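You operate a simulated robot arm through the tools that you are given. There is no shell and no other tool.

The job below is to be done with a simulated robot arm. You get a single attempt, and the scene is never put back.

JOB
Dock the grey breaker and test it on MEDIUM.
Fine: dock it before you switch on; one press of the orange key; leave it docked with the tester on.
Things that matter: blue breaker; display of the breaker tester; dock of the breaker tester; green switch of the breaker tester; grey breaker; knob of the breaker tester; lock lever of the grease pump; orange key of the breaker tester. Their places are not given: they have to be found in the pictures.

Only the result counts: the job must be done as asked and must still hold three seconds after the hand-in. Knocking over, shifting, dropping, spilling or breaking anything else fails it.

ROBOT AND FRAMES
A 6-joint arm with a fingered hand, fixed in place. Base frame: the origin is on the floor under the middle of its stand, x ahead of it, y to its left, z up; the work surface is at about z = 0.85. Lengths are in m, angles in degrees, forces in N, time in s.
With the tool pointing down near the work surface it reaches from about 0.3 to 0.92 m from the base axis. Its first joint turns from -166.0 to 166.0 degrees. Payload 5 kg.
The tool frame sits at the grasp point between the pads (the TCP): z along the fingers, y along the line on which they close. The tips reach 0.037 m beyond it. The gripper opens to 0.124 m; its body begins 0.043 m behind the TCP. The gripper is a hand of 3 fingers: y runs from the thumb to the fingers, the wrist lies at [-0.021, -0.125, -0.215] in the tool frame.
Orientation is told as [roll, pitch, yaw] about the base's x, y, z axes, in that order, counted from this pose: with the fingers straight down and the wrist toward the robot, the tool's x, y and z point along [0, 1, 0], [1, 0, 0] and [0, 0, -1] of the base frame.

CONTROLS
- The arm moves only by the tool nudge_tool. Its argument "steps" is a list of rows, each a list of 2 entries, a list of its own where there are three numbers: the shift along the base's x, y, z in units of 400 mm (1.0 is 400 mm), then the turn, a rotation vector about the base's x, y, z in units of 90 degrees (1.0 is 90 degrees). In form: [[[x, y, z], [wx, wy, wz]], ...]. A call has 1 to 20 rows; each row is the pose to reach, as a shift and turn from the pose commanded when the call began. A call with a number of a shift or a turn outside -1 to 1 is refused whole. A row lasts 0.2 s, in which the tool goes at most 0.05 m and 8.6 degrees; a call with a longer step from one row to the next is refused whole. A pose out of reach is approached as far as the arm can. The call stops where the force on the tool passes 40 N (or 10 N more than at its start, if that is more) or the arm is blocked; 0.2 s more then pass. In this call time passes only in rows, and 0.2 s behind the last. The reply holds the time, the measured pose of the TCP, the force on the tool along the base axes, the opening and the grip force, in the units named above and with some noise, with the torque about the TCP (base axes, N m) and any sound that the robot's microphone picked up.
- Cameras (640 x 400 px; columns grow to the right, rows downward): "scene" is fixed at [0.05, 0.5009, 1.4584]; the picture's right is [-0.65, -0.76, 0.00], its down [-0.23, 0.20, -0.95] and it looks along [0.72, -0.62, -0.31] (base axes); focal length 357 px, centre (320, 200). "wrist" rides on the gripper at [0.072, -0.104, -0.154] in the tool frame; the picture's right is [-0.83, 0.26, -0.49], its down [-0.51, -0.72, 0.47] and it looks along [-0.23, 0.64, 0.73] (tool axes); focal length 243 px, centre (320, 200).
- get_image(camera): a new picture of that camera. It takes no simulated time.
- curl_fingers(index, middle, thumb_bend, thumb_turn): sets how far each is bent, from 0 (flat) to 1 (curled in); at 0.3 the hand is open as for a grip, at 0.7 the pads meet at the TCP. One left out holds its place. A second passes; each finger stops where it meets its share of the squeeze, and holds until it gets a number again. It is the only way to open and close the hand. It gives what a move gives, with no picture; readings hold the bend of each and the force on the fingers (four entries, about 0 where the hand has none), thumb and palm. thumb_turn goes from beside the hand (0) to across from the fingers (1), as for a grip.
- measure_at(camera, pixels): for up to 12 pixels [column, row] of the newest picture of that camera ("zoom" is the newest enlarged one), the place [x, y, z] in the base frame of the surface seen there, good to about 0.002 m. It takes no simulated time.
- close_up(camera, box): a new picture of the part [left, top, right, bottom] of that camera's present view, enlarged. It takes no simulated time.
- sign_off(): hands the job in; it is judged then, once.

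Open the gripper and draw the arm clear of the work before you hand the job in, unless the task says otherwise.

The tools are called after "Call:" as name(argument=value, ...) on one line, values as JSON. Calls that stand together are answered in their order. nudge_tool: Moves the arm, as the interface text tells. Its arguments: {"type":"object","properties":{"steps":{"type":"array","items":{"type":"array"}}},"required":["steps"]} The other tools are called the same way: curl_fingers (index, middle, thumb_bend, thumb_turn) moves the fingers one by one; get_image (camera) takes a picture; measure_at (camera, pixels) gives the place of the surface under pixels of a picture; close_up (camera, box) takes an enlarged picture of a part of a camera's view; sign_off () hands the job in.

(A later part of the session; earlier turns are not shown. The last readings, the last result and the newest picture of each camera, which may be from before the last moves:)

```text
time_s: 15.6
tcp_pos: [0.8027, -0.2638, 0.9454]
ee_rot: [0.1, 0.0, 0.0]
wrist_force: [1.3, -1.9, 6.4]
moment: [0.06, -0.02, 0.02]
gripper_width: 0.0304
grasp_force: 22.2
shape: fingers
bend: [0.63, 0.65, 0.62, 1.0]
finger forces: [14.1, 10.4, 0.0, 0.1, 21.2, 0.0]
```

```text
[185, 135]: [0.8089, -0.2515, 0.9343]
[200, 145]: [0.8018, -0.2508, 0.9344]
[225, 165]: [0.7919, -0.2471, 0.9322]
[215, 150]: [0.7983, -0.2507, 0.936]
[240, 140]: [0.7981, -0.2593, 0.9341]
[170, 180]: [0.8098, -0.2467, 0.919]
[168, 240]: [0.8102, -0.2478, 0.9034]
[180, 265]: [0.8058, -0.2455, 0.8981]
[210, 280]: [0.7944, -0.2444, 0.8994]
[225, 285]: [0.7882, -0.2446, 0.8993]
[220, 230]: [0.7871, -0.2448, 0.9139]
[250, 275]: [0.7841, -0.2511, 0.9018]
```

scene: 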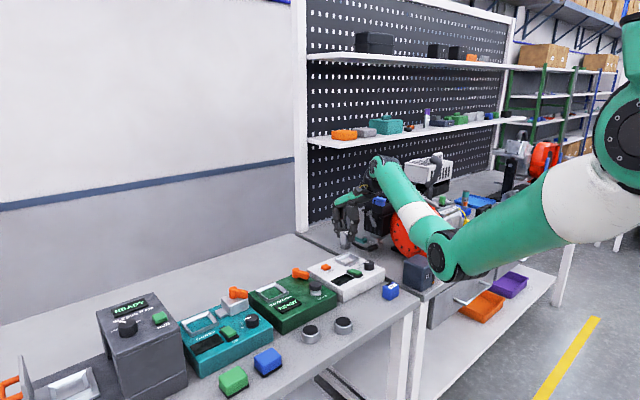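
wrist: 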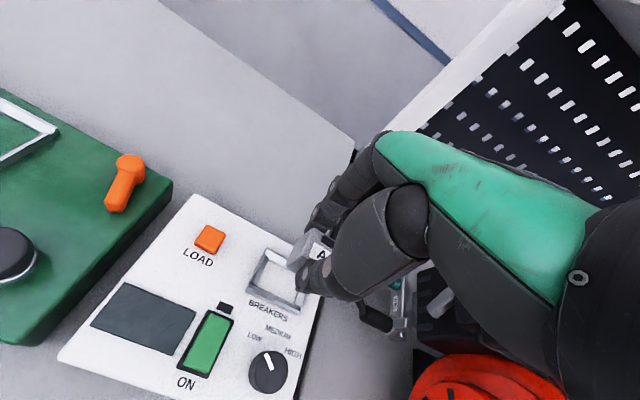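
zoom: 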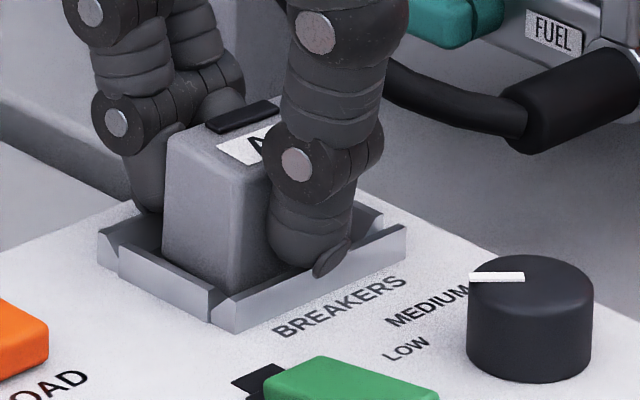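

Breaker bottom is ≈0.8965, about at the dock floor (0.8955). I check from the wrist camera whether it sits square in the dock.

Call:
close_up(camera="wrist", box=[250, 190, 370, 310])

Call:
close_up(camera="scene", box=[334, 246, 366, 270])

```text
3.33 times, centred on (310, 250) of wrist
```

zoom: 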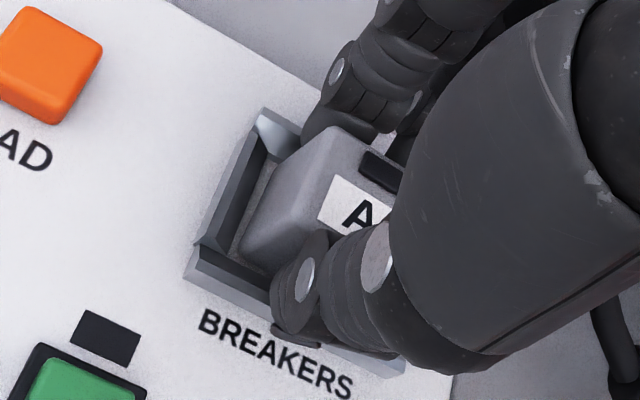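

```text
16.00 times, centred on (350, 258) of scene
```

zoom: 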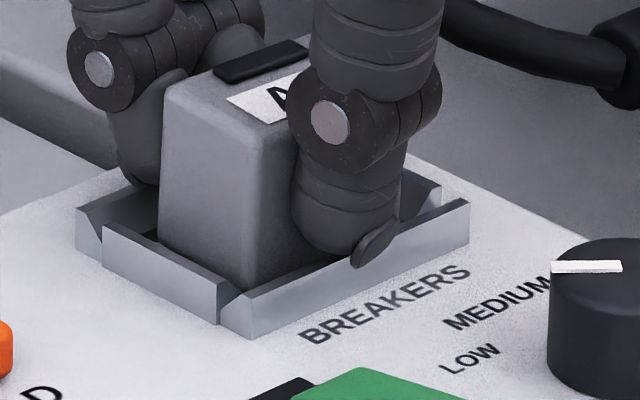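

In the wrist view the gap between the breaker's left face and the dock wall looks slightly wedge-shaped, so I zoom in much tighter to judge its yaw.

Call:
close_up(camera="scene", box=[337, 247, 357, 266])

Call:
measure_at(camera="zoom", pixels=[[200, 180], [200, 230], [220, 180], [220, 230], [240, 180], [240, 230], [260, 200], [260, 250], [280, 200], [280, 250], [300, 210], [300, 260]])

```text
16.00 times, centred on (347, 256) of scene
```

zoom: 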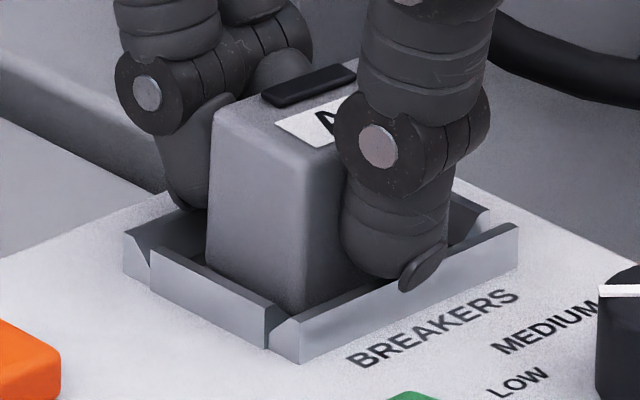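

```text
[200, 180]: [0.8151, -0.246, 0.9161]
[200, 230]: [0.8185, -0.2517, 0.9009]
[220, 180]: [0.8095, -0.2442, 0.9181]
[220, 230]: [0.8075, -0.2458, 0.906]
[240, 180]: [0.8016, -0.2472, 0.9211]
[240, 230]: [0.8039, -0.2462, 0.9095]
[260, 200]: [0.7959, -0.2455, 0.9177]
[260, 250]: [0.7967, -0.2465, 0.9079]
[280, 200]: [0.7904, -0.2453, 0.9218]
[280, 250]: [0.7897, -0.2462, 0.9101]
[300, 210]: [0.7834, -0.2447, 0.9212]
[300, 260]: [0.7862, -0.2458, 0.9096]
```

The left face is parallel to the dock wall (y≈−0.246 all along), so the breaker is square and inside the dock. I relieve the push by 1 mm and open slightly to let it drop the last bit.

Call:
nudge_tool(steps=[[[0, 0, 0.0025], [0, 0, 0]]])

Call:
curl_fingers(index=0.57, middle=0.59, thumb_bend=0.56)

Call:
close_up(camera="scene", box=[330, 240, 375, 272])

Call:
close_up(camera="wrist", box=[250, 190, 370, 310])

```text
time_s: 16.0
tcp_pos: [0.8012, -0.2658, 0.9459]
ee_rot: [0.0, 0.0, 0.0]
wrist_force: [2.0, -1.6, 2.2]
moment: [0.01, -0.09, 0.04]
gripper_width: 0.0306
grasp_force: 21.9
shape: fingers
bend: [0.63, 0.65, 0.62, 1.0]
finger forces: [12.0, 11.0, 0.0, 0.0, 20.4, 0.0]
```

```text
time_s: 17.0
tcp_pos: [0.8013, -0.264, 0.9461]
ee_rot: [0.0, 0.0, -0.1]
wrist_force: [-1.9, 0.5, 0.9]
moment: [-0.04, 0.03, -0.02]
gripper_width: 0.0482
grasp_force: 1.7
shape: fingers
bend: [0.56, 0.6, 0.56, 1.0]
finger forces: [0.0, 2.4, 0.0, 0.0, 0.0, 0.0]
```

```text
12.50 times, centred on (352, 256) of scene
```

zoom: 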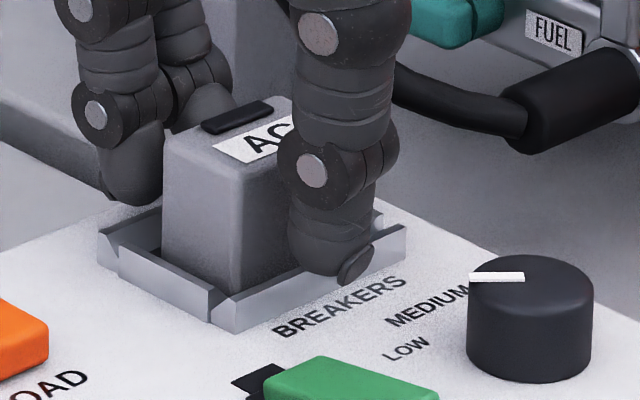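

```text
3.33 times, centred on (310, 250) of wrist
```

zoom: 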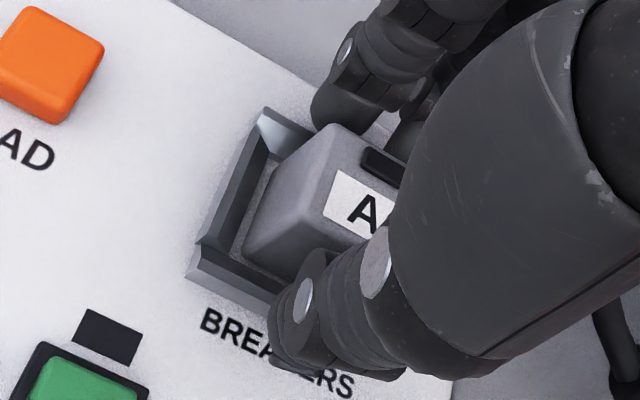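

The breaker stayed in the dock when released; the middle fingertip touches the back rim lightly (2.4 N). I raise straight up in small steps to free it, watching the breaker.

Call:
nudge_tool(steps=[[[0, 0, 0.008], [0, 0, 0]], [[0, 0, 0.02], [0, 0, 0]], [[0, 0, 0.04], [0, 0, 0]]])

Call:
close_up(camera="scene", box=[330, 240, 375, 272])

```text
time_s: 17.8
tcp_pos: [0.8, -0.2647, 0.9624]
ee_rot: [0.0, 0.1, 0.0]
wrist_force: [0.2, 1.1, 0.1]
moment: [0.01, 0.0, 0.01]
gripper_width: 0.0483
grasp_force: 0.1
shape: fingers
bend: [0.56, 0.59, 0.56, 1.0]
finger forces: [0.1, 0.0, 0.0, 0.0, 0.0, 0.1]
```

```text
12.50 times, centred on (352, 256) of scene
```

zoom: 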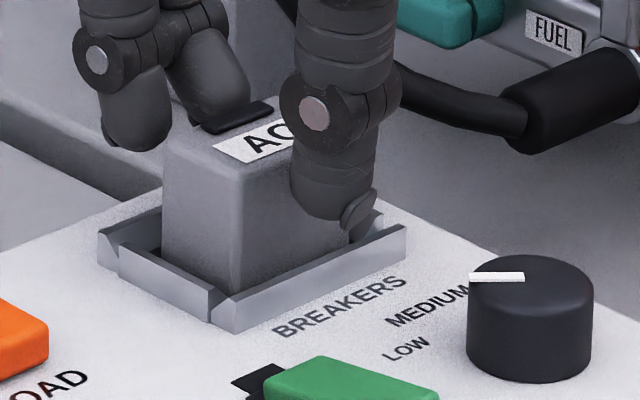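

Free of contact; the breaker stays put. I raise further and look at the docked breaker and the knob.

Call:
nudge_tool(steps=[[[0, 0, 0.06], [0, 0, 0]], [[0, 0, 0.14], [0, 0, 0]], [[0, 0, 0.22], [0, 0, 0]], [[-0.08, 0, 0.28], [0, 0, 0]], [[-0.16, 0, 0.32], [0, 0, 0]]])

Call:
close_up(camera="scene", box=[320, 230, 400, 290])

Call:
get_image(camera="wrist")

```text
time_s: 19.0
tcp_pos: [0.7395, -0.2642, 1.0892]
ee_rot: [0.1, 0.0, -0.1]
wrist_force: [-0.5, 0.5, -0.9]
moment: [-0.02, 0.01, -0.02]
gripper_width: 0.0487
grasp_force: 0.0
shape: fingers
bend: [0.56, 0.59, 0.56, 1.0]
finger forces: [0.0, 0.0, 0.0, 0.0, 0.1, 0.0]
```

```text
6.67 times, centred on (360, 260) of scene
```

zoom: 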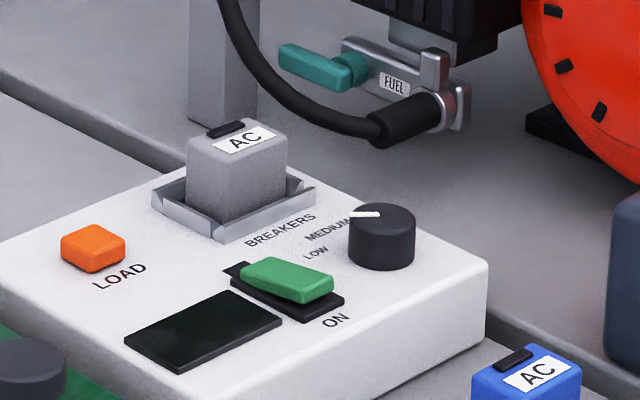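

```text
taken
```

wrist: 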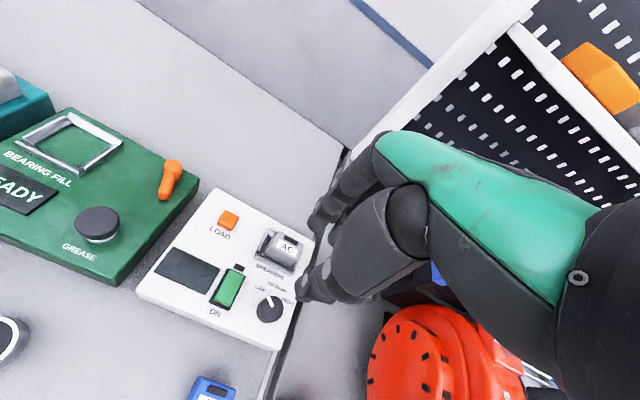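

The breaker sits squarely in the dock. Now I inspect the knob's pointer and labels from the wrist camera.

Call:
close_up(camera="wrist", box=[230, 230, 320, 330])

Call:
measure_at(camera="wrist", pixels=[[285, 245], [275, 244], [268, 308], [271, 298], [268, 303], [228, 220], [229, 290], [233, 272], [238, 268]])

```text
4.00 times, centred on (275, 280) of wrist
```

zoom: 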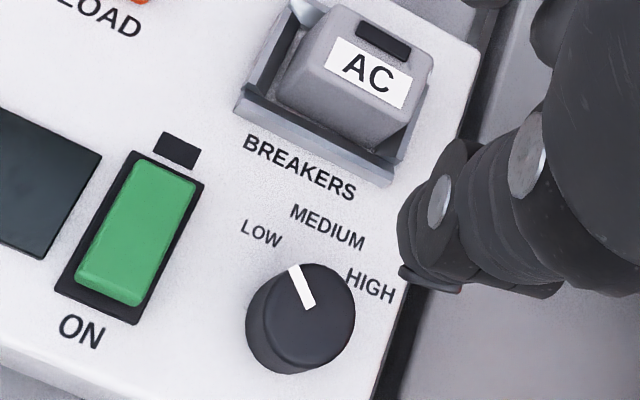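

```text
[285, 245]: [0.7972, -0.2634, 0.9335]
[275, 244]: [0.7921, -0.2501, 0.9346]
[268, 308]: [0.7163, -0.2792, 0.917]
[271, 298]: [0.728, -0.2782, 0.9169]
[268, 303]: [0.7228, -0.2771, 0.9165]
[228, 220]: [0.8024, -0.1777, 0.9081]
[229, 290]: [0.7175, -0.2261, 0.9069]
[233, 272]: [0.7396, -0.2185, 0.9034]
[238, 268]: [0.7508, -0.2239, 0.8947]
```

I measure the pointer line, the knob's rim and the three labels to work out angles.

Call:
measure_at(camera="zoom", pixels=[[294, 268], [301, 284], [309, 303], [312, 312], [262, 310], [353, 305], [330, 268], [300, 360], [261, 234], [327, 227], [371, 286], [275, 285]])

Call:
close_up(camera="scene", box=[355, 250, 385, 275])

Call:
measure_at(camera="zoom", pixels=[[320, 200], [330, 210], [300, 195], [380, 200]])

```text
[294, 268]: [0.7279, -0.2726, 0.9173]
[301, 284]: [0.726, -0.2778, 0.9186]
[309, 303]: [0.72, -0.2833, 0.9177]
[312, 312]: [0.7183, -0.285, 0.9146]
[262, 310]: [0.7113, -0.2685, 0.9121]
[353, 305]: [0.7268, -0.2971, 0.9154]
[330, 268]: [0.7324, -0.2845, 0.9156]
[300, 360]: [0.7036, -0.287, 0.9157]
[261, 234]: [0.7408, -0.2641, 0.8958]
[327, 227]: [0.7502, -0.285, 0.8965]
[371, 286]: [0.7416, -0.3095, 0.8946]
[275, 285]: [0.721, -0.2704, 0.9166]
```

```text
16.00 times, centred on (370, 262) of scene
```

zoom: 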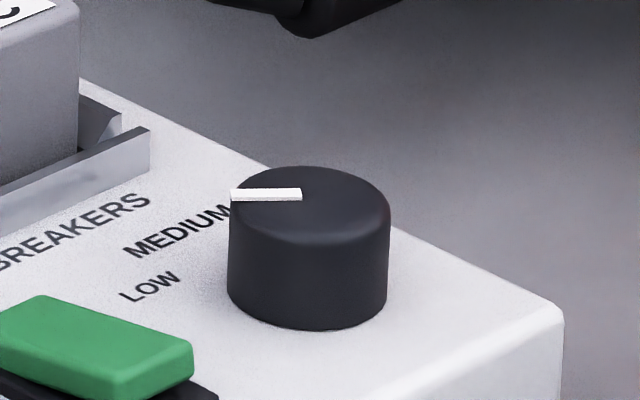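

```text
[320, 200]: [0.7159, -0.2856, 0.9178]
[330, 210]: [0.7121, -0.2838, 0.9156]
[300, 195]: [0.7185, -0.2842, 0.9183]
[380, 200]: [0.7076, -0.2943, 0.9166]
```

The pointer stands at about +45° (toward LOW); labels lie at about +42° (LOW), 0° (MEDIUM, straight +x) and −46° (HIGH), so I must turn −45° about vertical. I refine the knob's axis position first.

Call:
measure_at(camera="zoom", pixels=[[236, 210], [383, 205], [310, 170], [310, 236], [250, 185], [370, 185], [250, 228], [370, 228], [234, 250], [384, 250], [310, 290], [270, 280]])

Call:
measure_at(camera="zoom", pixels=[[233, 193], [240, 195], [250, 194], [260, 195], [270, 194], [280, 195], [290, 195], [299, 195], [150, 287], [180, 231], [75, 230], [309, 204]])

```text
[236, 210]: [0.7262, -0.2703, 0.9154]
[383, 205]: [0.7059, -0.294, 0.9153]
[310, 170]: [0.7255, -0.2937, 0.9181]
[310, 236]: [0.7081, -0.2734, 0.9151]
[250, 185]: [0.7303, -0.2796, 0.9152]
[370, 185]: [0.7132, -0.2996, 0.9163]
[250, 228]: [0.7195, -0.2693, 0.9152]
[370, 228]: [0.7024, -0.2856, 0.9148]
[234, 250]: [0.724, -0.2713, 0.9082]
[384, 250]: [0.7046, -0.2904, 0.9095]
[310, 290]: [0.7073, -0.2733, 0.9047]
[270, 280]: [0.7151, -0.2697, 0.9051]
```

```text
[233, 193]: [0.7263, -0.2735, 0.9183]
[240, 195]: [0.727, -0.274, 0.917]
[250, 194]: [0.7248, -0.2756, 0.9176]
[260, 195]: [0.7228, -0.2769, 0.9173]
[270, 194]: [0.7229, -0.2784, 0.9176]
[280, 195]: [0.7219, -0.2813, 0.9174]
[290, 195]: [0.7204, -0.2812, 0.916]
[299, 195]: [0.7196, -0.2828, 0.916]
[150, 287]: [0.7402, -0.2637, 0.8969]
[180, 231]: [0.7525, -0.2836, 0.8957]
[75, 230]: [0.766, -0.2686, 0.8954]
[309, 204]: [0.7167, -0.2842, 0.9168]
```

Knob axis ≈(0.7164,−0.2832), radius ≈0.0152, top z≈0.917. I bring the hand above the knob with yaw +20° so that the −45° turn is spread evenly, keeping the fingers at their present narrow opening.

Call:
nudge_tool(steps=[[[-0.017, -0.015, -0.05], [0, 0, 0.074]], [[-0.034, -0.03, -0.1], [0, 0, 0.148]], [[-0.051, -0.044, -0.16], [0, 0, 0.222]], [[-0.051, -0.044, -0.24], [0, 0, 0.222]], [[-0.051, -0.044, -0.24], [0, 0, 0.222]]])

Call:
close_up(camera="scene", box=[335, 220, 415, 280])

Call:
close_up(camera="wrist", box=[220, 150, 420, 320])

```text
time_s: 20.2
tcp_pos: [0.7173, -0.283, 0.9932]
ee_rot: [0.0, 0.0, 20.0]
wrist_force: [0.1, -0.2, 0.1]
moment: [0.0, 0.0, 0.01]
gripper_width: 0.0485
grasp_force: 0.0
shape: fingers
bend: [0.56, 0.59, 0.56, 1.0]
finger forces: [0.1, 0.0, 0.0, 0.1, 0.1, 0.0]
```

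```text
6.67 times, centred on (375, 250) of scene
```

zoom: 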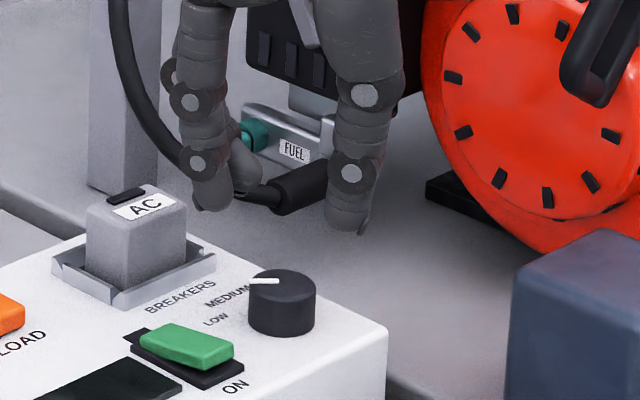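

```text
2.35 times, centred on (320, 235) of wrist
```

zoom: 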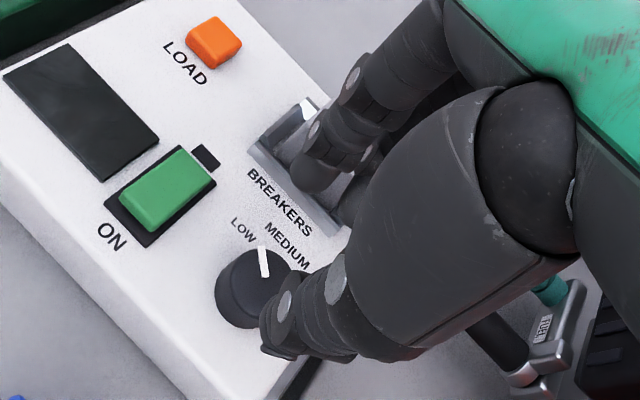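

The hand is over the knob at TCP (0.717,−0.283,0.993). I measure fingertip positions to verify the grip centre before going down.

Call:
close_up(camera="scene", box=[350, 230, 400, 265])

Call:
measure_at(camera="wrist", pixels=[[300, 290], [312, 228]])

```text
11.43 times, centred on (375, 248) of scene
```

zoom: 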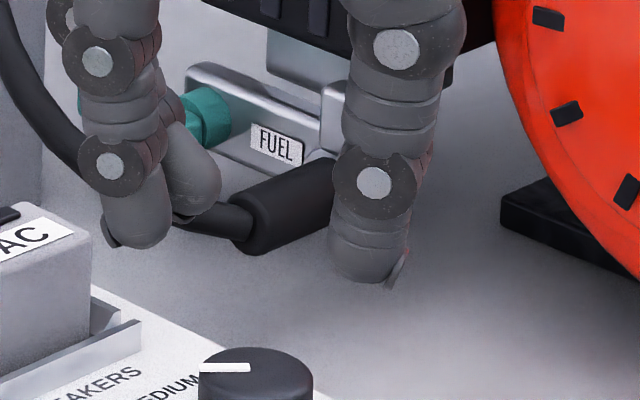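

```text
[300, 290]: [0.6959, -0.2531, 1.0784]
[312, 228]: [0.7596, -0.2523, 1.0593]
```

Call:
measure_at(camera="zoom", pixels=[[130, 235], [110, 220], [160, 225], [140, 215], [195, 195], [212, 185], [185, 205], [365, 265], [340, 255], [400, 255], [365, 235], [405, 240]])

```text
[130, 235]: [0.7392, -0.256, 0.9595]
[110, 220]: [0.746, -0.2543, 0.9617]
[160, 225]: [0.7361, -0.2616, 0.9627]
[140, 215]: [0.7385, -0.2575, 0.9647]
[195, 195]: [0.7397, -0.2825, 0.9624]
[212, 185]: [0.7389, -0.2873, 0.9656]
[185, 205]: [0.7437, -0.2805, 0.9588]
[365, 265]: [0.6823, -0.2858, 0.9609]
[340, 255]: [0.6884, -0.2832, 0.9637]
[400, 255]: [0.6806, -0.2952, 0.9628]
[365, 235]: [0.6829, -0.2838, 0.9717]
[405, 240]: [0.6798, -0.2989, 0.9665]
```

The grip centre matches the knob axis within ~2 mm. I descend to TCP z≈0.941, so the tips surround the knob without touching the tester top.

Call:
nudge_tool(steps=[[[-0.002, 0.003, -0.04], [0, 0, 0]], [[-0.002, 0.003, -0.08], [0, 0, 0]], [[-0.002, 0.003, -0.11], [0, 0, 0]], [[-0.002, 0.003, -0.13], [0, 0, 0]], [[-0.002, 0.003, -0.13], [0, 0, 0]]])

Call:
close_up(camera="scene", box=[345, 235, 405, 280])

Call:
close_up(camera="wrist", box=[250, 170, 390, 310])

```text
time_s: 21.4
tcp_pos: [0.716, -0.281, 0.9411]
ee_rot: [-0.1, -0.1, 20.0]
wrist_force: [-0.4, -0.1, 0.4]
moment: [-0.01, 0.0, 0.01]
gripper_width: 0.0486
grasp_force: 0.1
shape: fingers
bend: [0.56, 0.59, 0.56, 1.0]
finger forces: [0.1, 0.0, 0.0, 0.0, 0.1, 0.0]
```

```text
8.89 times, centred on (375, 258) of scene
```

zoom: 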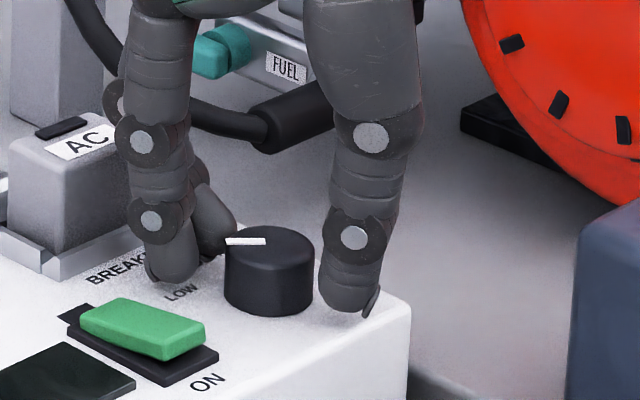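

```text
2.86 times, centred on (320, 240) of wrist
```

zoom: 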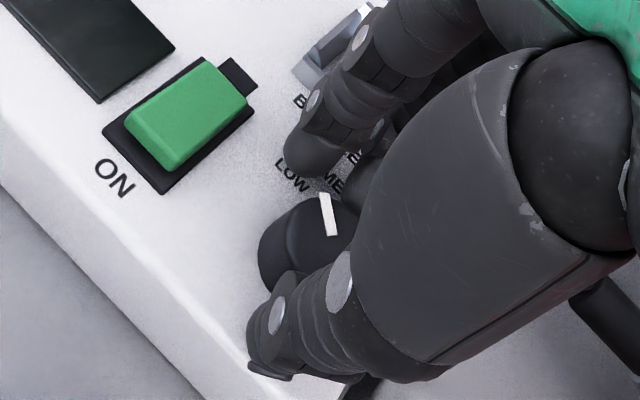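

The tips straddle the knob with no contact. I close on it.

Call:
curl_fingers(index=0.72, middle=0.74, thumb_bend=0.72)

Call:
close_up(camera="scene", box=[345, 235, 405, 280])

Call:
close_up(camera="wrist", box=[250, 170, 390, 310])

```text
time_s: 22.4
tcp_pos: [0.7176, -0.2812, 0.9403]
ee_rot: [0.0, -0.1, 20.0]
wrist_force: [5.2, 0.7, -5.7]
moment: [0.02, -0.13, 0.02]
gripper_width: 0.0262
grasp_force: 15.6
shape: fingers
bend: [0.64, 0.64, 0.63, 1.0]
finger forces: [7.6, 10.6, 0.0, 0.0, 13.0, 0.0]
```

```text
8.89 times, centred on (375, 258) of scene
```

zoom: 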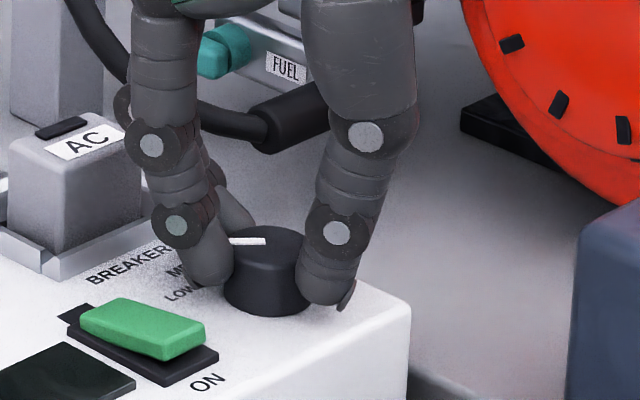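

```text
2.86 times, centred on (320, 240) of wrist
```

zoom: 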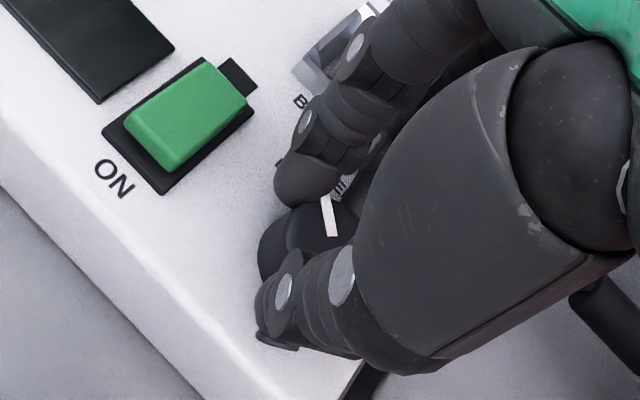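

Knob gripped (≈15 N). I turn −22° first and check that the pointer follows.

Call:
nudge_tool(steps=[[[0, 0, 0], [0, 0, -0.06]], [[0, 0, 0], [0, 0, -0.12]], [[0, 0, 0], [0, 0, -0.18]], [[0, 0, 0], [0, 0, -0.24]]])

Call:
close_up(camera="scene", box=[345, 235, 405, 280])

Call:
close_up(camera="wrist", box=[250, 170, 390, 310])

```text
time_s: 23.4
tcp_pos: [0.7186, -0.2807, 0.9408]
ee_rot: [0.1, 0.0, -1.7]
wrist_force: [11.1, -0.8, -5.1]
moment: [0.01, -0.32, 0.07]
gripper_width: 0.0265
grasp_force: 15.7
shape: fingers
bend: [0.63, 0.64, 0.64, 1.0]
finger forces: [8.9, 11.5, 0.1, 0.1, 10.6, 0.1]
```

```text
8.89 times, centred on (375, 258) of scene
```

zoom: 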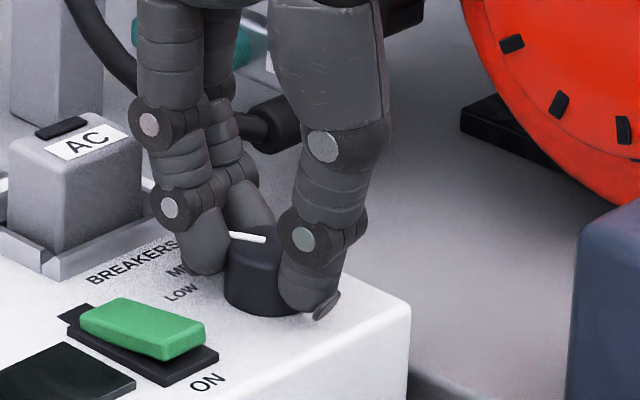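

```text
2.86 times, centred on (320, 240) of wrist
```

zoom: 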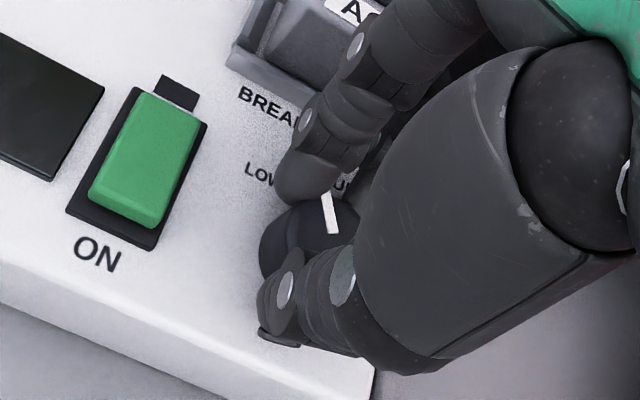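

The pointer follows the hand (fixed in the wrist view). An 11 N push in +x builds up, so I add 1 mm in +x and finish the turn to −45°.

Call:
nudge_tool(steps=[[[0.0025, 0, 0], [0, 0, 0]], [[0.0025, 0, 0], [0, 0, -0.065]], [[0.0035, 0, 0], [0, 0, -0.13]], [[0.0035, 0, 0], [0, 0, -0.19]], [[0.0035, 0, 0], [0, 0, -0.25]], [[0.0035, 0, 0], [0, 0, -0.25]]])

Call:
close_up(camera="scene", box=[345, 235, 405, 280])

Call:
close_up(camera="wrist", box=[250, 170, 390, 310])

```text
time_s: 24.8
tcp_pos: [0.7184, -0.2809, 0.9425]
ee_rot: [0.0, 0.0, -24.1]
wrist_force: [14.3, -3.8, -6.5]
moment: [-0.13, -0.51, 0.06]
gripper_width: 0.0262
grasp_force: 16.9
shape: fingers
bend: [0.61, 0.63, 0.65, 1.0]
finger forces: [11.8, 12.5, 0.0, 0.0, 9.4, 0.0]
```

```text
8.89 times, centred on (375, 258) of scene
```

zoom: 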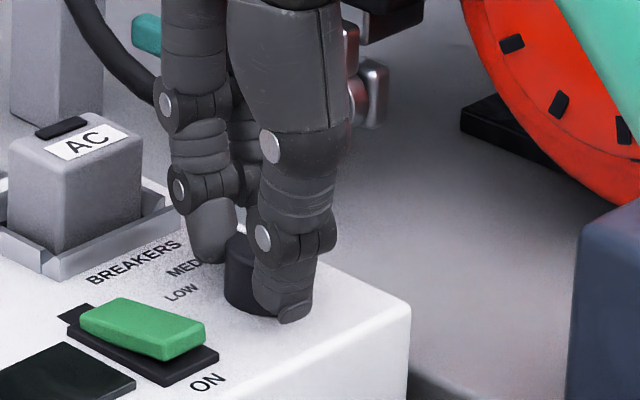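

```text
2.86 times, centred on (320, 240) of wrist
```

zoom: 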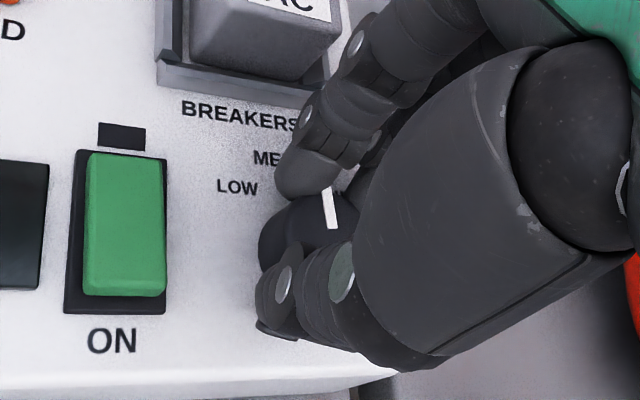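

The pointer still keeps its place relative to the hand, so the knob has turned about −44°. I measure the pointer line now.

Call:
measure_at(camera="zoom", pixels=[[326, 192], [328, 200], [329, 208], [331, 216], [332, 224], [300, 215], [235, 187], [268, 158], [270, 240], [290, 220]])

```text
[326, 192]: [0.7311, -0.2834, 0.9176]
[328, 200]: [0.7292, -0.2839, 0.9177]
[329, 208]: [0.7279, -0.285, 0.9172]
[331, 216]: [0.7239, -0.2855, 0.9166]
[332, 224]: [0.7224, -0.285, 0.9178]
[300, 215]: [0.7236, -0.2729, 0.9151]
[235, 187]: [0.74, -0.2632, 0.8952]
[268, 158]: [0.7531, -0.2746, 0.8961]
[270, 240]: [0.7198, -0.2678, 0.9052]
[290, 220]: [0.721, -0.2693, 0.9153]
```

Pointer outer end is at ≈−1° and line slope suggests a few degrees at most. I relieve the side load by 2 mm in +x, then open the hand to see the pointer clearly.

Call:
nudge_tool(steps=[[[0.003, 0, 0], [0, 0, 0]], [[0.006, 0, 0], [0, 0, 0]]])

Call:
curl_fingers(index=0.56, middle=0.58, thumb_bend=0.55)

Call:
close_up(camera="scene", box=[345, 235, 405, 280])

Call:
close_up(camera="wrist", box=[250, 170, 390, 310])

```text
time_s: 25.4
tcp_pos: [0.7204, -0.282, 0.9411]
ee_rot: [0.0, 0.1, -24.0]
wrist_force: [3.6, -2.9, -2.8]
moment: [-0.08, -0.11, -0.03]
gripper_width: 0.0262
grasp_force: 15.7
shape: fingers
bend: [0.62, 0.64, 0.65, 1.0]
finger forces: [8.4, 10.8, 0.0, 0.1, 13.5, 0.0]
```

```text
time_s: 26.4
tcp_pos: [0.7211, -0.2802, 0.9416]
ee_rot: [0.0, 0.1, -24.1]
wrist_force: [-0.3, -1.0, 0.3]
moment: [0.03, 0.01, -0.03]
gripper_width: 0.05
grasp_force: 0.1
shape: fingers
bend: [0.56, 0.57, 0.55, 1.0]
finger forces: [0.1, 0.1, 0.1, 0.1, 0.0, 0.0]
```

```text
8.89 times, centred on (375, 258) of scene
```

zoom: 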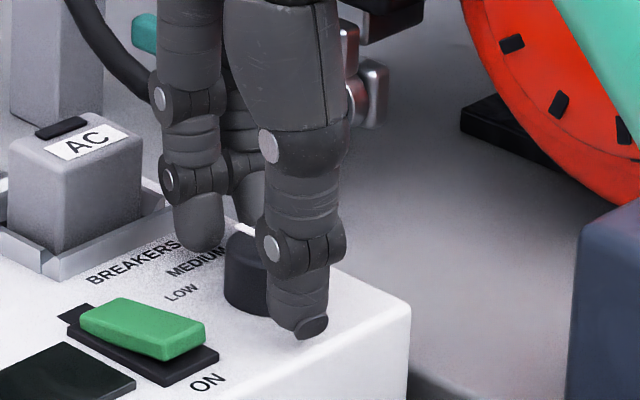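

```text
2.86 times, centred on (320, 240) of wrist
```

zoom: 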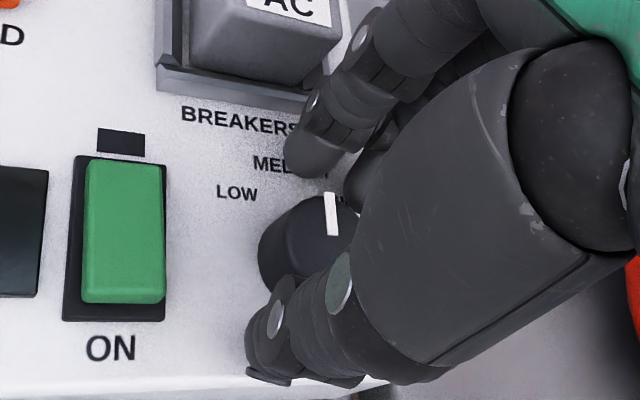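

Released without load. I raise straight up to see the knob from above.

Call:
nudge_tool(steps=[[[0, 0, 0.05], [0, 0, 0]], [[0, 0, 0.12], [0, 0, 0]], [[0, 0, 0.2], [0, 0, 0]], [[-0.05, 0, 0.28], [0, 0, 0.08]], [[-0.1, 0, 0.36], [0, 0, 0.16]], [[-0.15, 0, 0.36], [0, 0, 0.24]]])

Call:
close_up(camera="scene", box=[345, 245, 395, 280])

Call:
get_image(camera="wrist")

```text
time_s: 27.8
tcp_pos: [0.6608, -0.2804, 1.0877]
ee_rot: [-0.1, -0.1, -2.4]
wrist_force: [0.2, -0.2, -0.3]
moment: [-0.01, 0.0, 0.04]
gripper_width: 0.0498
grasp_force: 0.0
shape: fingers
bend: [0.56, 0.57, 0.55, 1.0]
finger forces: [0.0, 0.0, 0.0, 0.1, 0.0, 0.0]
```

```text
11.43 times, centred on (370, 262) of scene
```

zoom: 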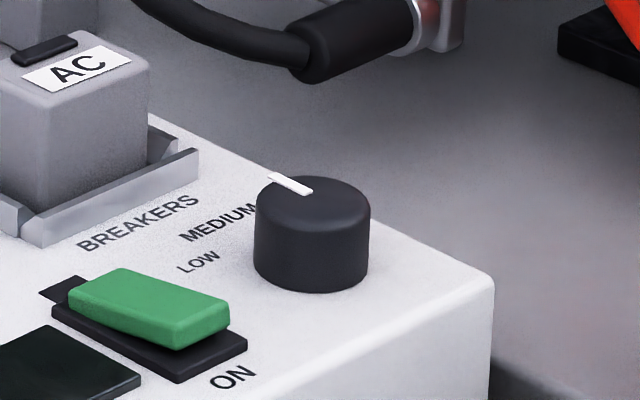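

```text
taken
```

wrist: 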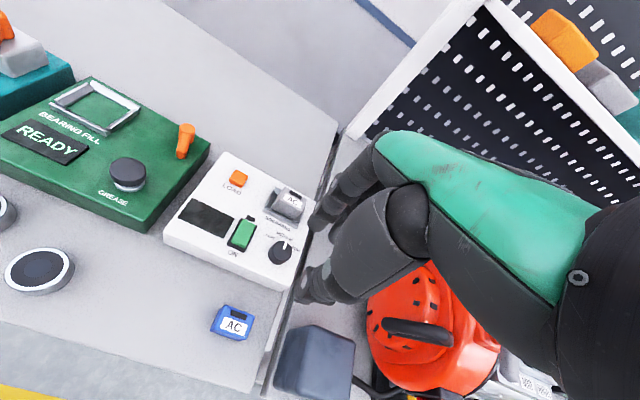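

Call:
measure_at(camera="zoom", pixels=[[269, 177], [275, 180], [280, 182], [285, 184], [290, 186], [295, 188], [300, 190], [305, 192], [310, 193], [312, 195], [250, 218], [198, 262]])

Call:
close_up(camera="wrist", box=[230, 180, 320, 280])

```text
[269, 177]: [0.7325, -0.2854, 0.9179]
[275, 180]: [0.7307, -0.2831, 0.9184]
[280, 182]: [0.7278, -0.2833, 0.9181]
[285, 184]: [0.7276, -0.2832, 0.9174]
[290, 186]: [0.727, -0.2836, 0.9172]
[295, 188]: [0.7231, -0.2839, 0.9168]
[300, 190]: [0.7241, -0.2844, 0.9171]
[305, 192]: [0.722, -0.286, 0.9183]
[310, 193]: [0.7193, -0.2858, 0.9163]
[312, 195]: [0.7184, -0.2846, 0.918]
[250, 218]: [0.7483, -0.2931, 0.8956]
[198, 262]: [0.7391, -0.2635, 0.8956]
```

```text
4.00 times, centred on (275, 230) of wrist
```

zoom: 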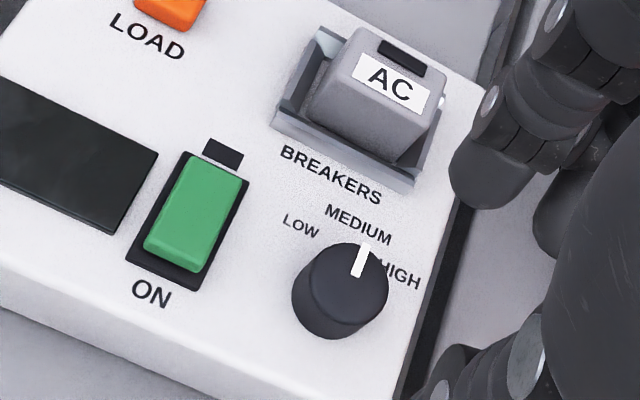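

The pointer now measures about +8° (still slightly toward LOW); MEDIUM is at 0°. I re-grip the knob at the present yaw (≈−2.5°) for a small extra turn of −8°.

Call:
nudge_tool(steps=[[[0.07, 0, -0.06], [0, 0, 0]], [[0.147, -0.001, -0.14], [0, 0, 0]], [[0.147, -0.001, -0.22], [0, 0, 0]], [[0.147, -0.001, -0.28], [0, 0, 0]], [[0.147, -0.001, -0.32], [0, 0, 0]], [[0.147, -0.001, -0.36], [0, 0, 0]], [[0.147, -0.001, -0.36], [0, 0, 0]]])

Call:
close_up(camera="scene", box=[345, 235, 405, 280])

Call:
close_up(camera="wrist", box=[250, 170, 390, 310])

```text
time_s: 29.4
tcp_pos: [0.7193, -0.2819, 0.9424]
ee_rot: [0.1, 0.1, -2.6]
wrist_force: [-1.1, 0.7, -0.1]
moment: [0.0, -0.02, 0.02]
gripper_width: 0.0499
grasp_force: 0.1
shape: fingers
bend: [0.56, 0.57, 0.55, 1.0]
finger forces: [0.0, 0.0, 0.1, 0.0, 0.0, 0.0]
```

```text
8.89 times, centred on (375, 258) of scene
```

zoom: 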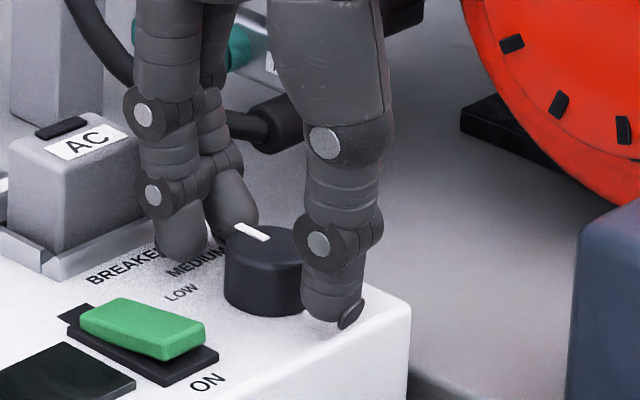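

```text
2.86 times, centred on (320, 240) of wrist
```

zoom: 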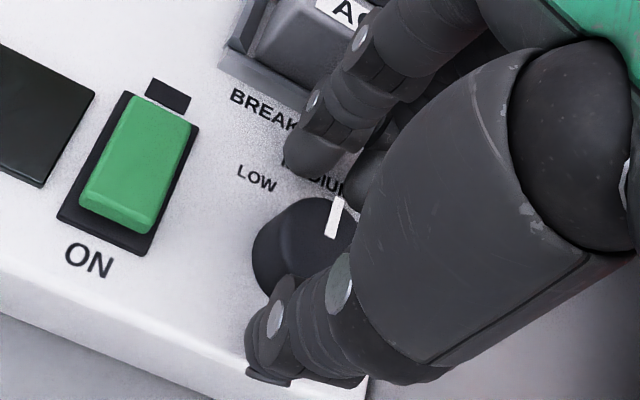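

The pointer is well visible from the scene camera here; I take the tightest zoom of it before gripping again.

Call:
close_up(camera="scene", box=[358, 250, 382, 265])

Call:
measure_at(camera="zoom", pixels=[[200, 200], [320, 200], [440, 200]])

```text
16.00 times, centred on (370, 258) of scene
```

zoom: 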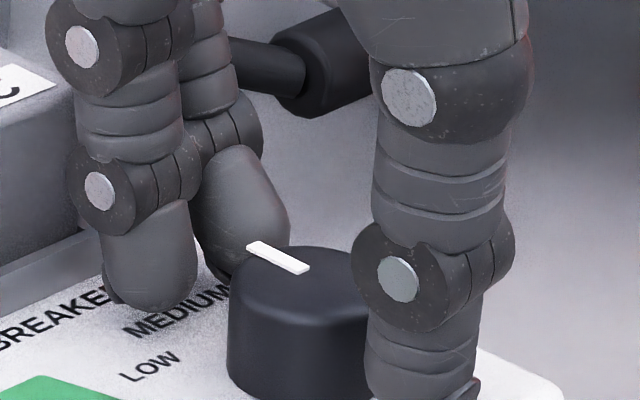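

```text
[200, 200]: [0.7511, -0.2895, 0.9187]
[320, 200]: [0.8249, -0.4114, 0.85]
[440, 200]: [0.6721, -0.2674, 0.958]
```

In this tight zoom the pointer's long edges run (258,241)→(310,266), slope ≈0.49, which corresponds to ≈0° (the +x direction has slope ≈0.47). I measure the strip again for confirmation.

Call:
measure_at(camera="zoom", pixels=[[255, 245], [259, 247], [263, 249], [267, 251], [271, 253], [275, 255], [279, 257], [283, 259], [287, 261], [292, 263], [297, 266], [302, 268]])

Call:
measure_at(camera="zoom", pixels=[[255, 246], [260, 248], [264, 250], [268, 252], [272, 254], [276, 256], [280, 258], [284, 260], [288, 262], [293, 264], [298, 267], [303, 269]])

```text
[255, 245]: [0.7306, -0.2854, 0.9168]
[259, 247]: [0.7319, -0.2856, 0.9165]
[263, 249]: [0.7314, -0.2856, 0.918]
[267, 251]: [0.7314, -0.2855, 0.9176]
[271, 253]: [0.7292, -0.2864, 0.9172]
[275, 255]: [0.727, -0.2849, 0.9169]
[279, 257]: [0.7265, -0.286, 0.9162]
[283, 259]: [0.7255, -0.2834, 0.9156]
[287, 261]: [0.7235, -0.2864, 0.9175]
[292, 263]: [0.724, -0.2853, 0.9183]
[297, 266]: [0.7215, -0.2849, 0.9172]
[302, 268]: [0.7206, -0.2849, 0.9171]
```

```text
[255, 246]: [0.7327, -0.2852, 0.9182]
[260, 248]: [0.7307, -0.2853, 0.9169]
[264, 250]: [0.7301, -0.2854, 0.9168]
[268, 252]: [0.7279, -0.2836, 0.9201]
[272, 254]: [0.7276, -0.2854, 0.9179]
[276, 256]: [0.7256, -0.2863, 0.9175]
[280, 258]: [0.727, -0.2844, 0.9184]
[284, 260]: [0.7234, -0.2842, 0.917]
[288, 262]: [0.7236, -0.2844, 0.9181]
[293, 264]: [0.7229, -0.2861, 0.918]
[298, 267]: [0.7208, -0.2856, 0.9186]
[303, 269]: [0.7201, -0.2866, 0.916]
```

The pointer line lies within about 2° of +x, i.e. at MEDIUM; no further turn is needed. I raise straight up without touching it and then study the green switch.

Call:
nudge_tool(steps=[[[0, 0, 0.05], [0, 0, 0]], [[0, 0, 0.12], [0, 0, 0]], [[0, 0, 0.2], [0, 0, 0]], [[-0.06, -0.05, 0.28], [0, 0, 0]], [[-0.12, -0.1, 0.32], [0, 0, 0]], [[-0.12, -0.1, 0.32], [0, 0, 0]]])

Call:
close_up(camera="scene", box=[340, 255, 380, 285])

Call:
get_image(camera="wrist")

```text
time_s: 30.8
tcp_pos: [0.6713, -0.3208, 1.071]
ee_rot: [0.0, 0.0, -2.5]
wrist_force: [0.7, -0.5, 0.1]
moment: [-0.01, 0.02, 0.0]
gripper_width: 0.0502
grasp_force: 0.0
shape: fingers
bend: [0.56, 0.57, 0.55, 1.0]
finger forces: [0.1, 0.0, 0.0, 0.1, 0.1, 0.0]
```

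```text
13.33 times, centred on (360, 270) of scene
```

zoom: 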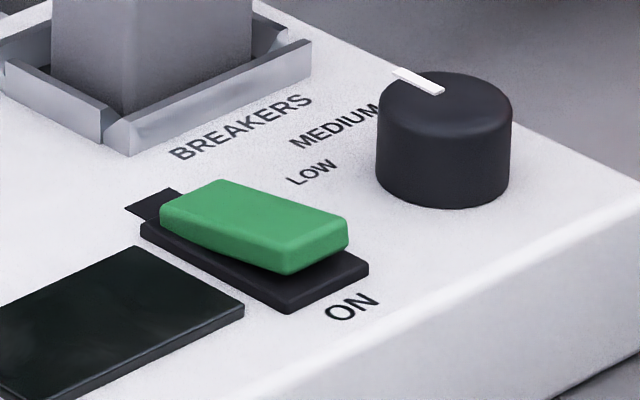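

```text
taken
```

wrist: 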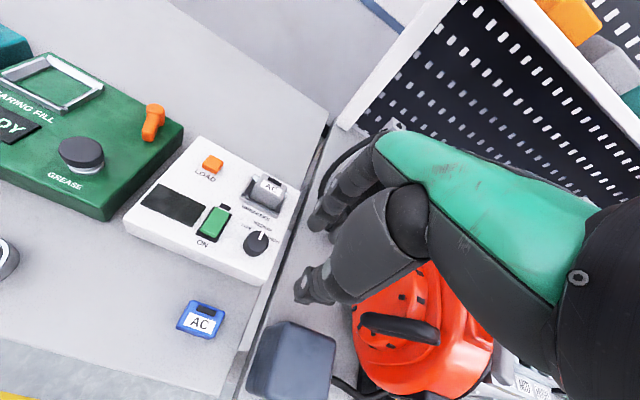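

The switch is a rocker: its ON-side end (front, zoom (300,255)) stands raised, so it must be pressed down there. I shape the hand for poking: index extended, middle curled in, thumb opened away; then check in pictures.

Call:
curl_fingers(index=0.5, middle=1.0, thumb_bend=0.0)

Call:
close_up(camera="scene", box=[340, 180, 440, 260])

Call:
close_up(camera="wrist", box=[240, 120, 440, 320])

```text
time_s: 31.8
tcp_pos: [0.671, -0.3203, 1.0711]
ee_rot: [0.0, 0.0, -2.6]
wrist_force: [0.0, 0.2, 0.0]
moment: [-0.04, 0.02, 0.04]
gripper_width: 0.123
grasp_force: 0.1
shape: fingers
bend: [0.5, 1.0, 0.0, 0.95]
finger forces: [0.0, 0.1, 0.1, 0.1, 0.1, 0.0]
```

```text
5.00 times, centred on (390, 220) of scene
```

zoom: 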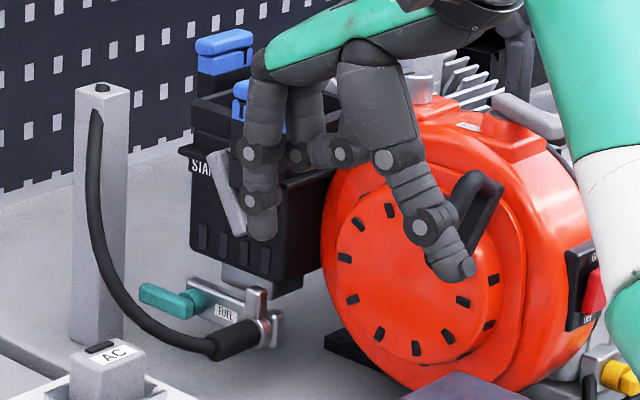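

```text
2.00 times, centred on (340, 220) of wrist
```

zoom: 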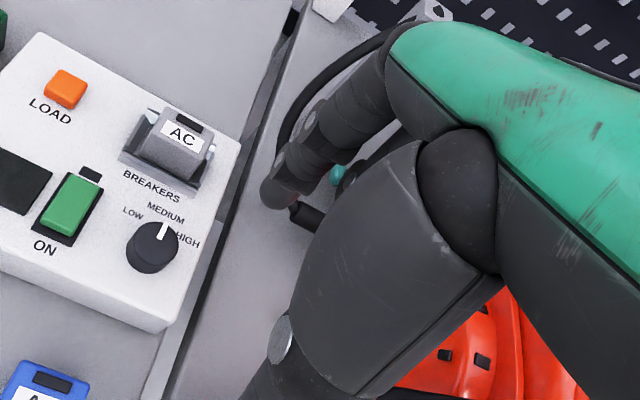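

The index now points down alone; the middle is folded and the thumb swung out. I measure index tip, thumb tip and middle.

Call:
close_up(camera="scene", box=[355, 195, 425, 245])

Call:
measure_at(camera="scene", pixels=[[378, 227]])

```text
8.00 times, centred on (390, 220) of scene
```

zoom: 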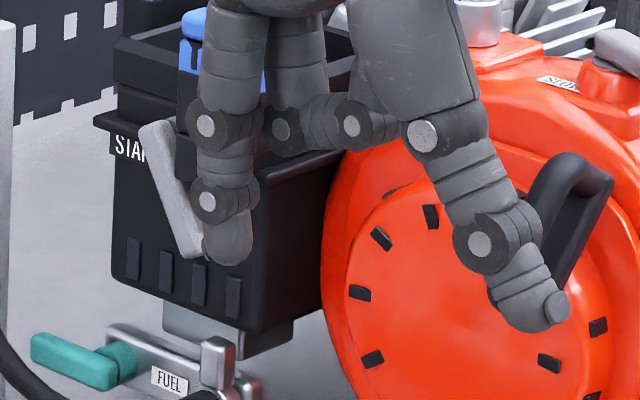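

```text
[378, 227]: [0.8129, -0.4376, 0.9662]
```

Call:
measure_at(camera="zoom", pixels=[[228, 258], [228, 245], [210, 250], [247, 250], [228, 225], [540, 322], [520, 310], [555, 300], [275, 130], [350, 130], [380, 140], [300, 150]])

```text
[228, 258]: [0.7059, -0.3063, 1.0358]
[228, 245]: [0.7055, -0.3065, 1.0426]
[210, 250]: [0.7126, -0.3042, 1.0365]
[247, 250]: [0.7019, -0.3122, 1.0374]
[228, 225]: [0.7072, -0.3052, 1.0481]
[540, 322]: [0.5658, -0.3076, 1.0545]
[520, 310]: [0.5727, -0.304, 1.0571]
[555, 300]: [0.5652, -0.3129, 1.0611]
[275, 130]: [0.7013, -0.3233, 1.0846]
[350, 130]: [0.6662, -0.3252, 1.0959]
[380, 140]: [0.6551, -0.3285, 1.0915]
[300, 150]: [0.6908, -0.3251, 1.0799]
```

Index tip sits at about (+0.040, +0.009, −0.037) from the TCP; the thumb is 0.02 higher and the middle folded well above. Now I measure the rocker's green face.

Call:
close_up(camera="scene", box=[340, 255, 380, 285])

Call:
measure_at(camera="zoom", pixels=[[170, 208], [220, 185], [340, 228], [290, 258], [310, 238], [280, 225], [250, 215], [220, 205], [195, 198], [150, 203], [320, 275], [280, 295]])

```text
13.33 times, centred on (360, 270) of scene
```

zoom: 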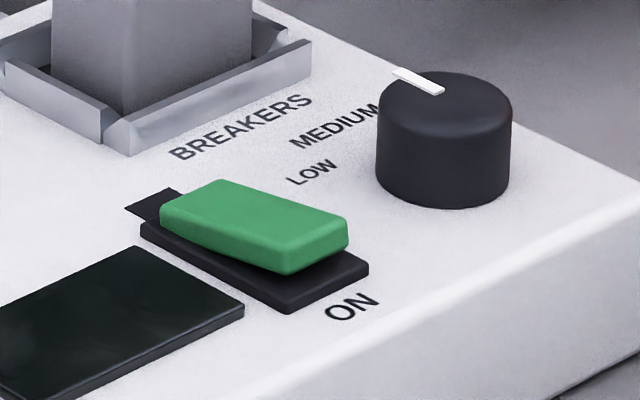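

```text
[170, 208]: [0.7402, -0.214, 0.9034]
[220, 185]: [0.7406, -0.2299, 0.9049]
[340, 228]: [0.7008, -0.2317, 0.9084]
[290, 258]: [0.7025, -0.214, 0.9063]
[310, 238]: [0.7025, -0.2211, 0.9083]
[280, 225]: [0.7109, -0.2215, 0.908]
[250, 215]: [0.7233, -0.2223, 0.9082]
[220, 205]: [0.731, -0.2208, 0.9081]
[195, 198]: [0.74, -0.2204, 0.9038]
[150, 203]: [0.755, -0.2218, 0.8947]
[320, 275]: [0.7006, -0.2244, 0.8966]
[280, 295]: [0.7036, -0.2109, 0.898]
```

The rocker's raised end is at x≈0.703–0.71, y≈−0.2225, z≈0.9085; pivot near x≈0.721. I bring the index tip above (0.7065,−0.2225).

Call:
nudge_tool(steps=[[[-0.003, 0.07, -0.03], [0, 0, 0]], [[-0.006, 0.14, -0.08], [0, 0, 0]], [[-0.009, 0.2, -0.14], [0, 0, 0]], [[-0.011, 0.226, -0.2], [0, 0, 0]], [[-0.011, 0.226, -0.24], [0, 0, 0]], [[-0.011, 0.226, -0.24], [0, 0, 0]]])

Call:
close_up(camera="scene", box=[335, 245, 395, 290])

Call:
close_up(camera="wrist", box=[240, 150, 400, 310])

```text
time_s: 33.2
tcp_pos: [0.6668, -0.2315, 0.973]
ee_rot: [0.0, 0.0, -2.5]
wrist_force: [1.0, -0.2, -0.2]
moment: [0.02, 0.02, 0.02]
gripper_width: 0.1231
grasp_force: 0.1
shape: fingers
bend: [0.5, 1.0, 0.0, 0.95]
finger forces: [0.0, 0.0, 0.1, 0.0, 0.0, 0.1]
```

```text
8.89 times, centred on (365, 268) of scene
```

zoom: 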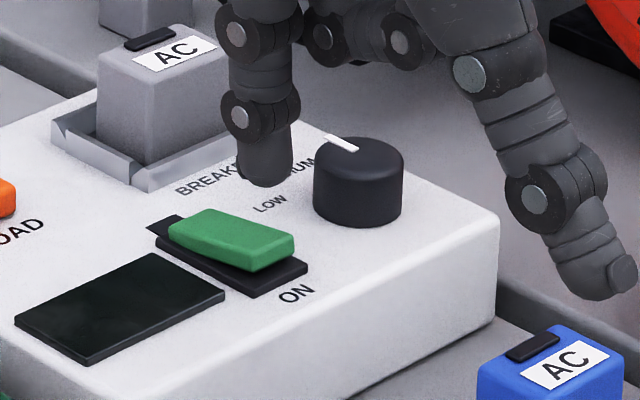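

```text
2.50 times, centred on (320, 230) of wrist
```

zoom: 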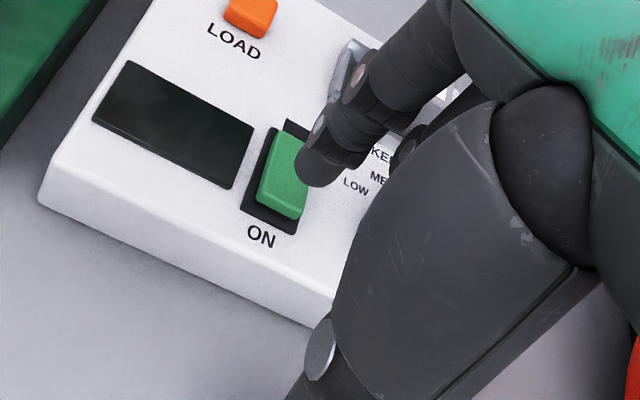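

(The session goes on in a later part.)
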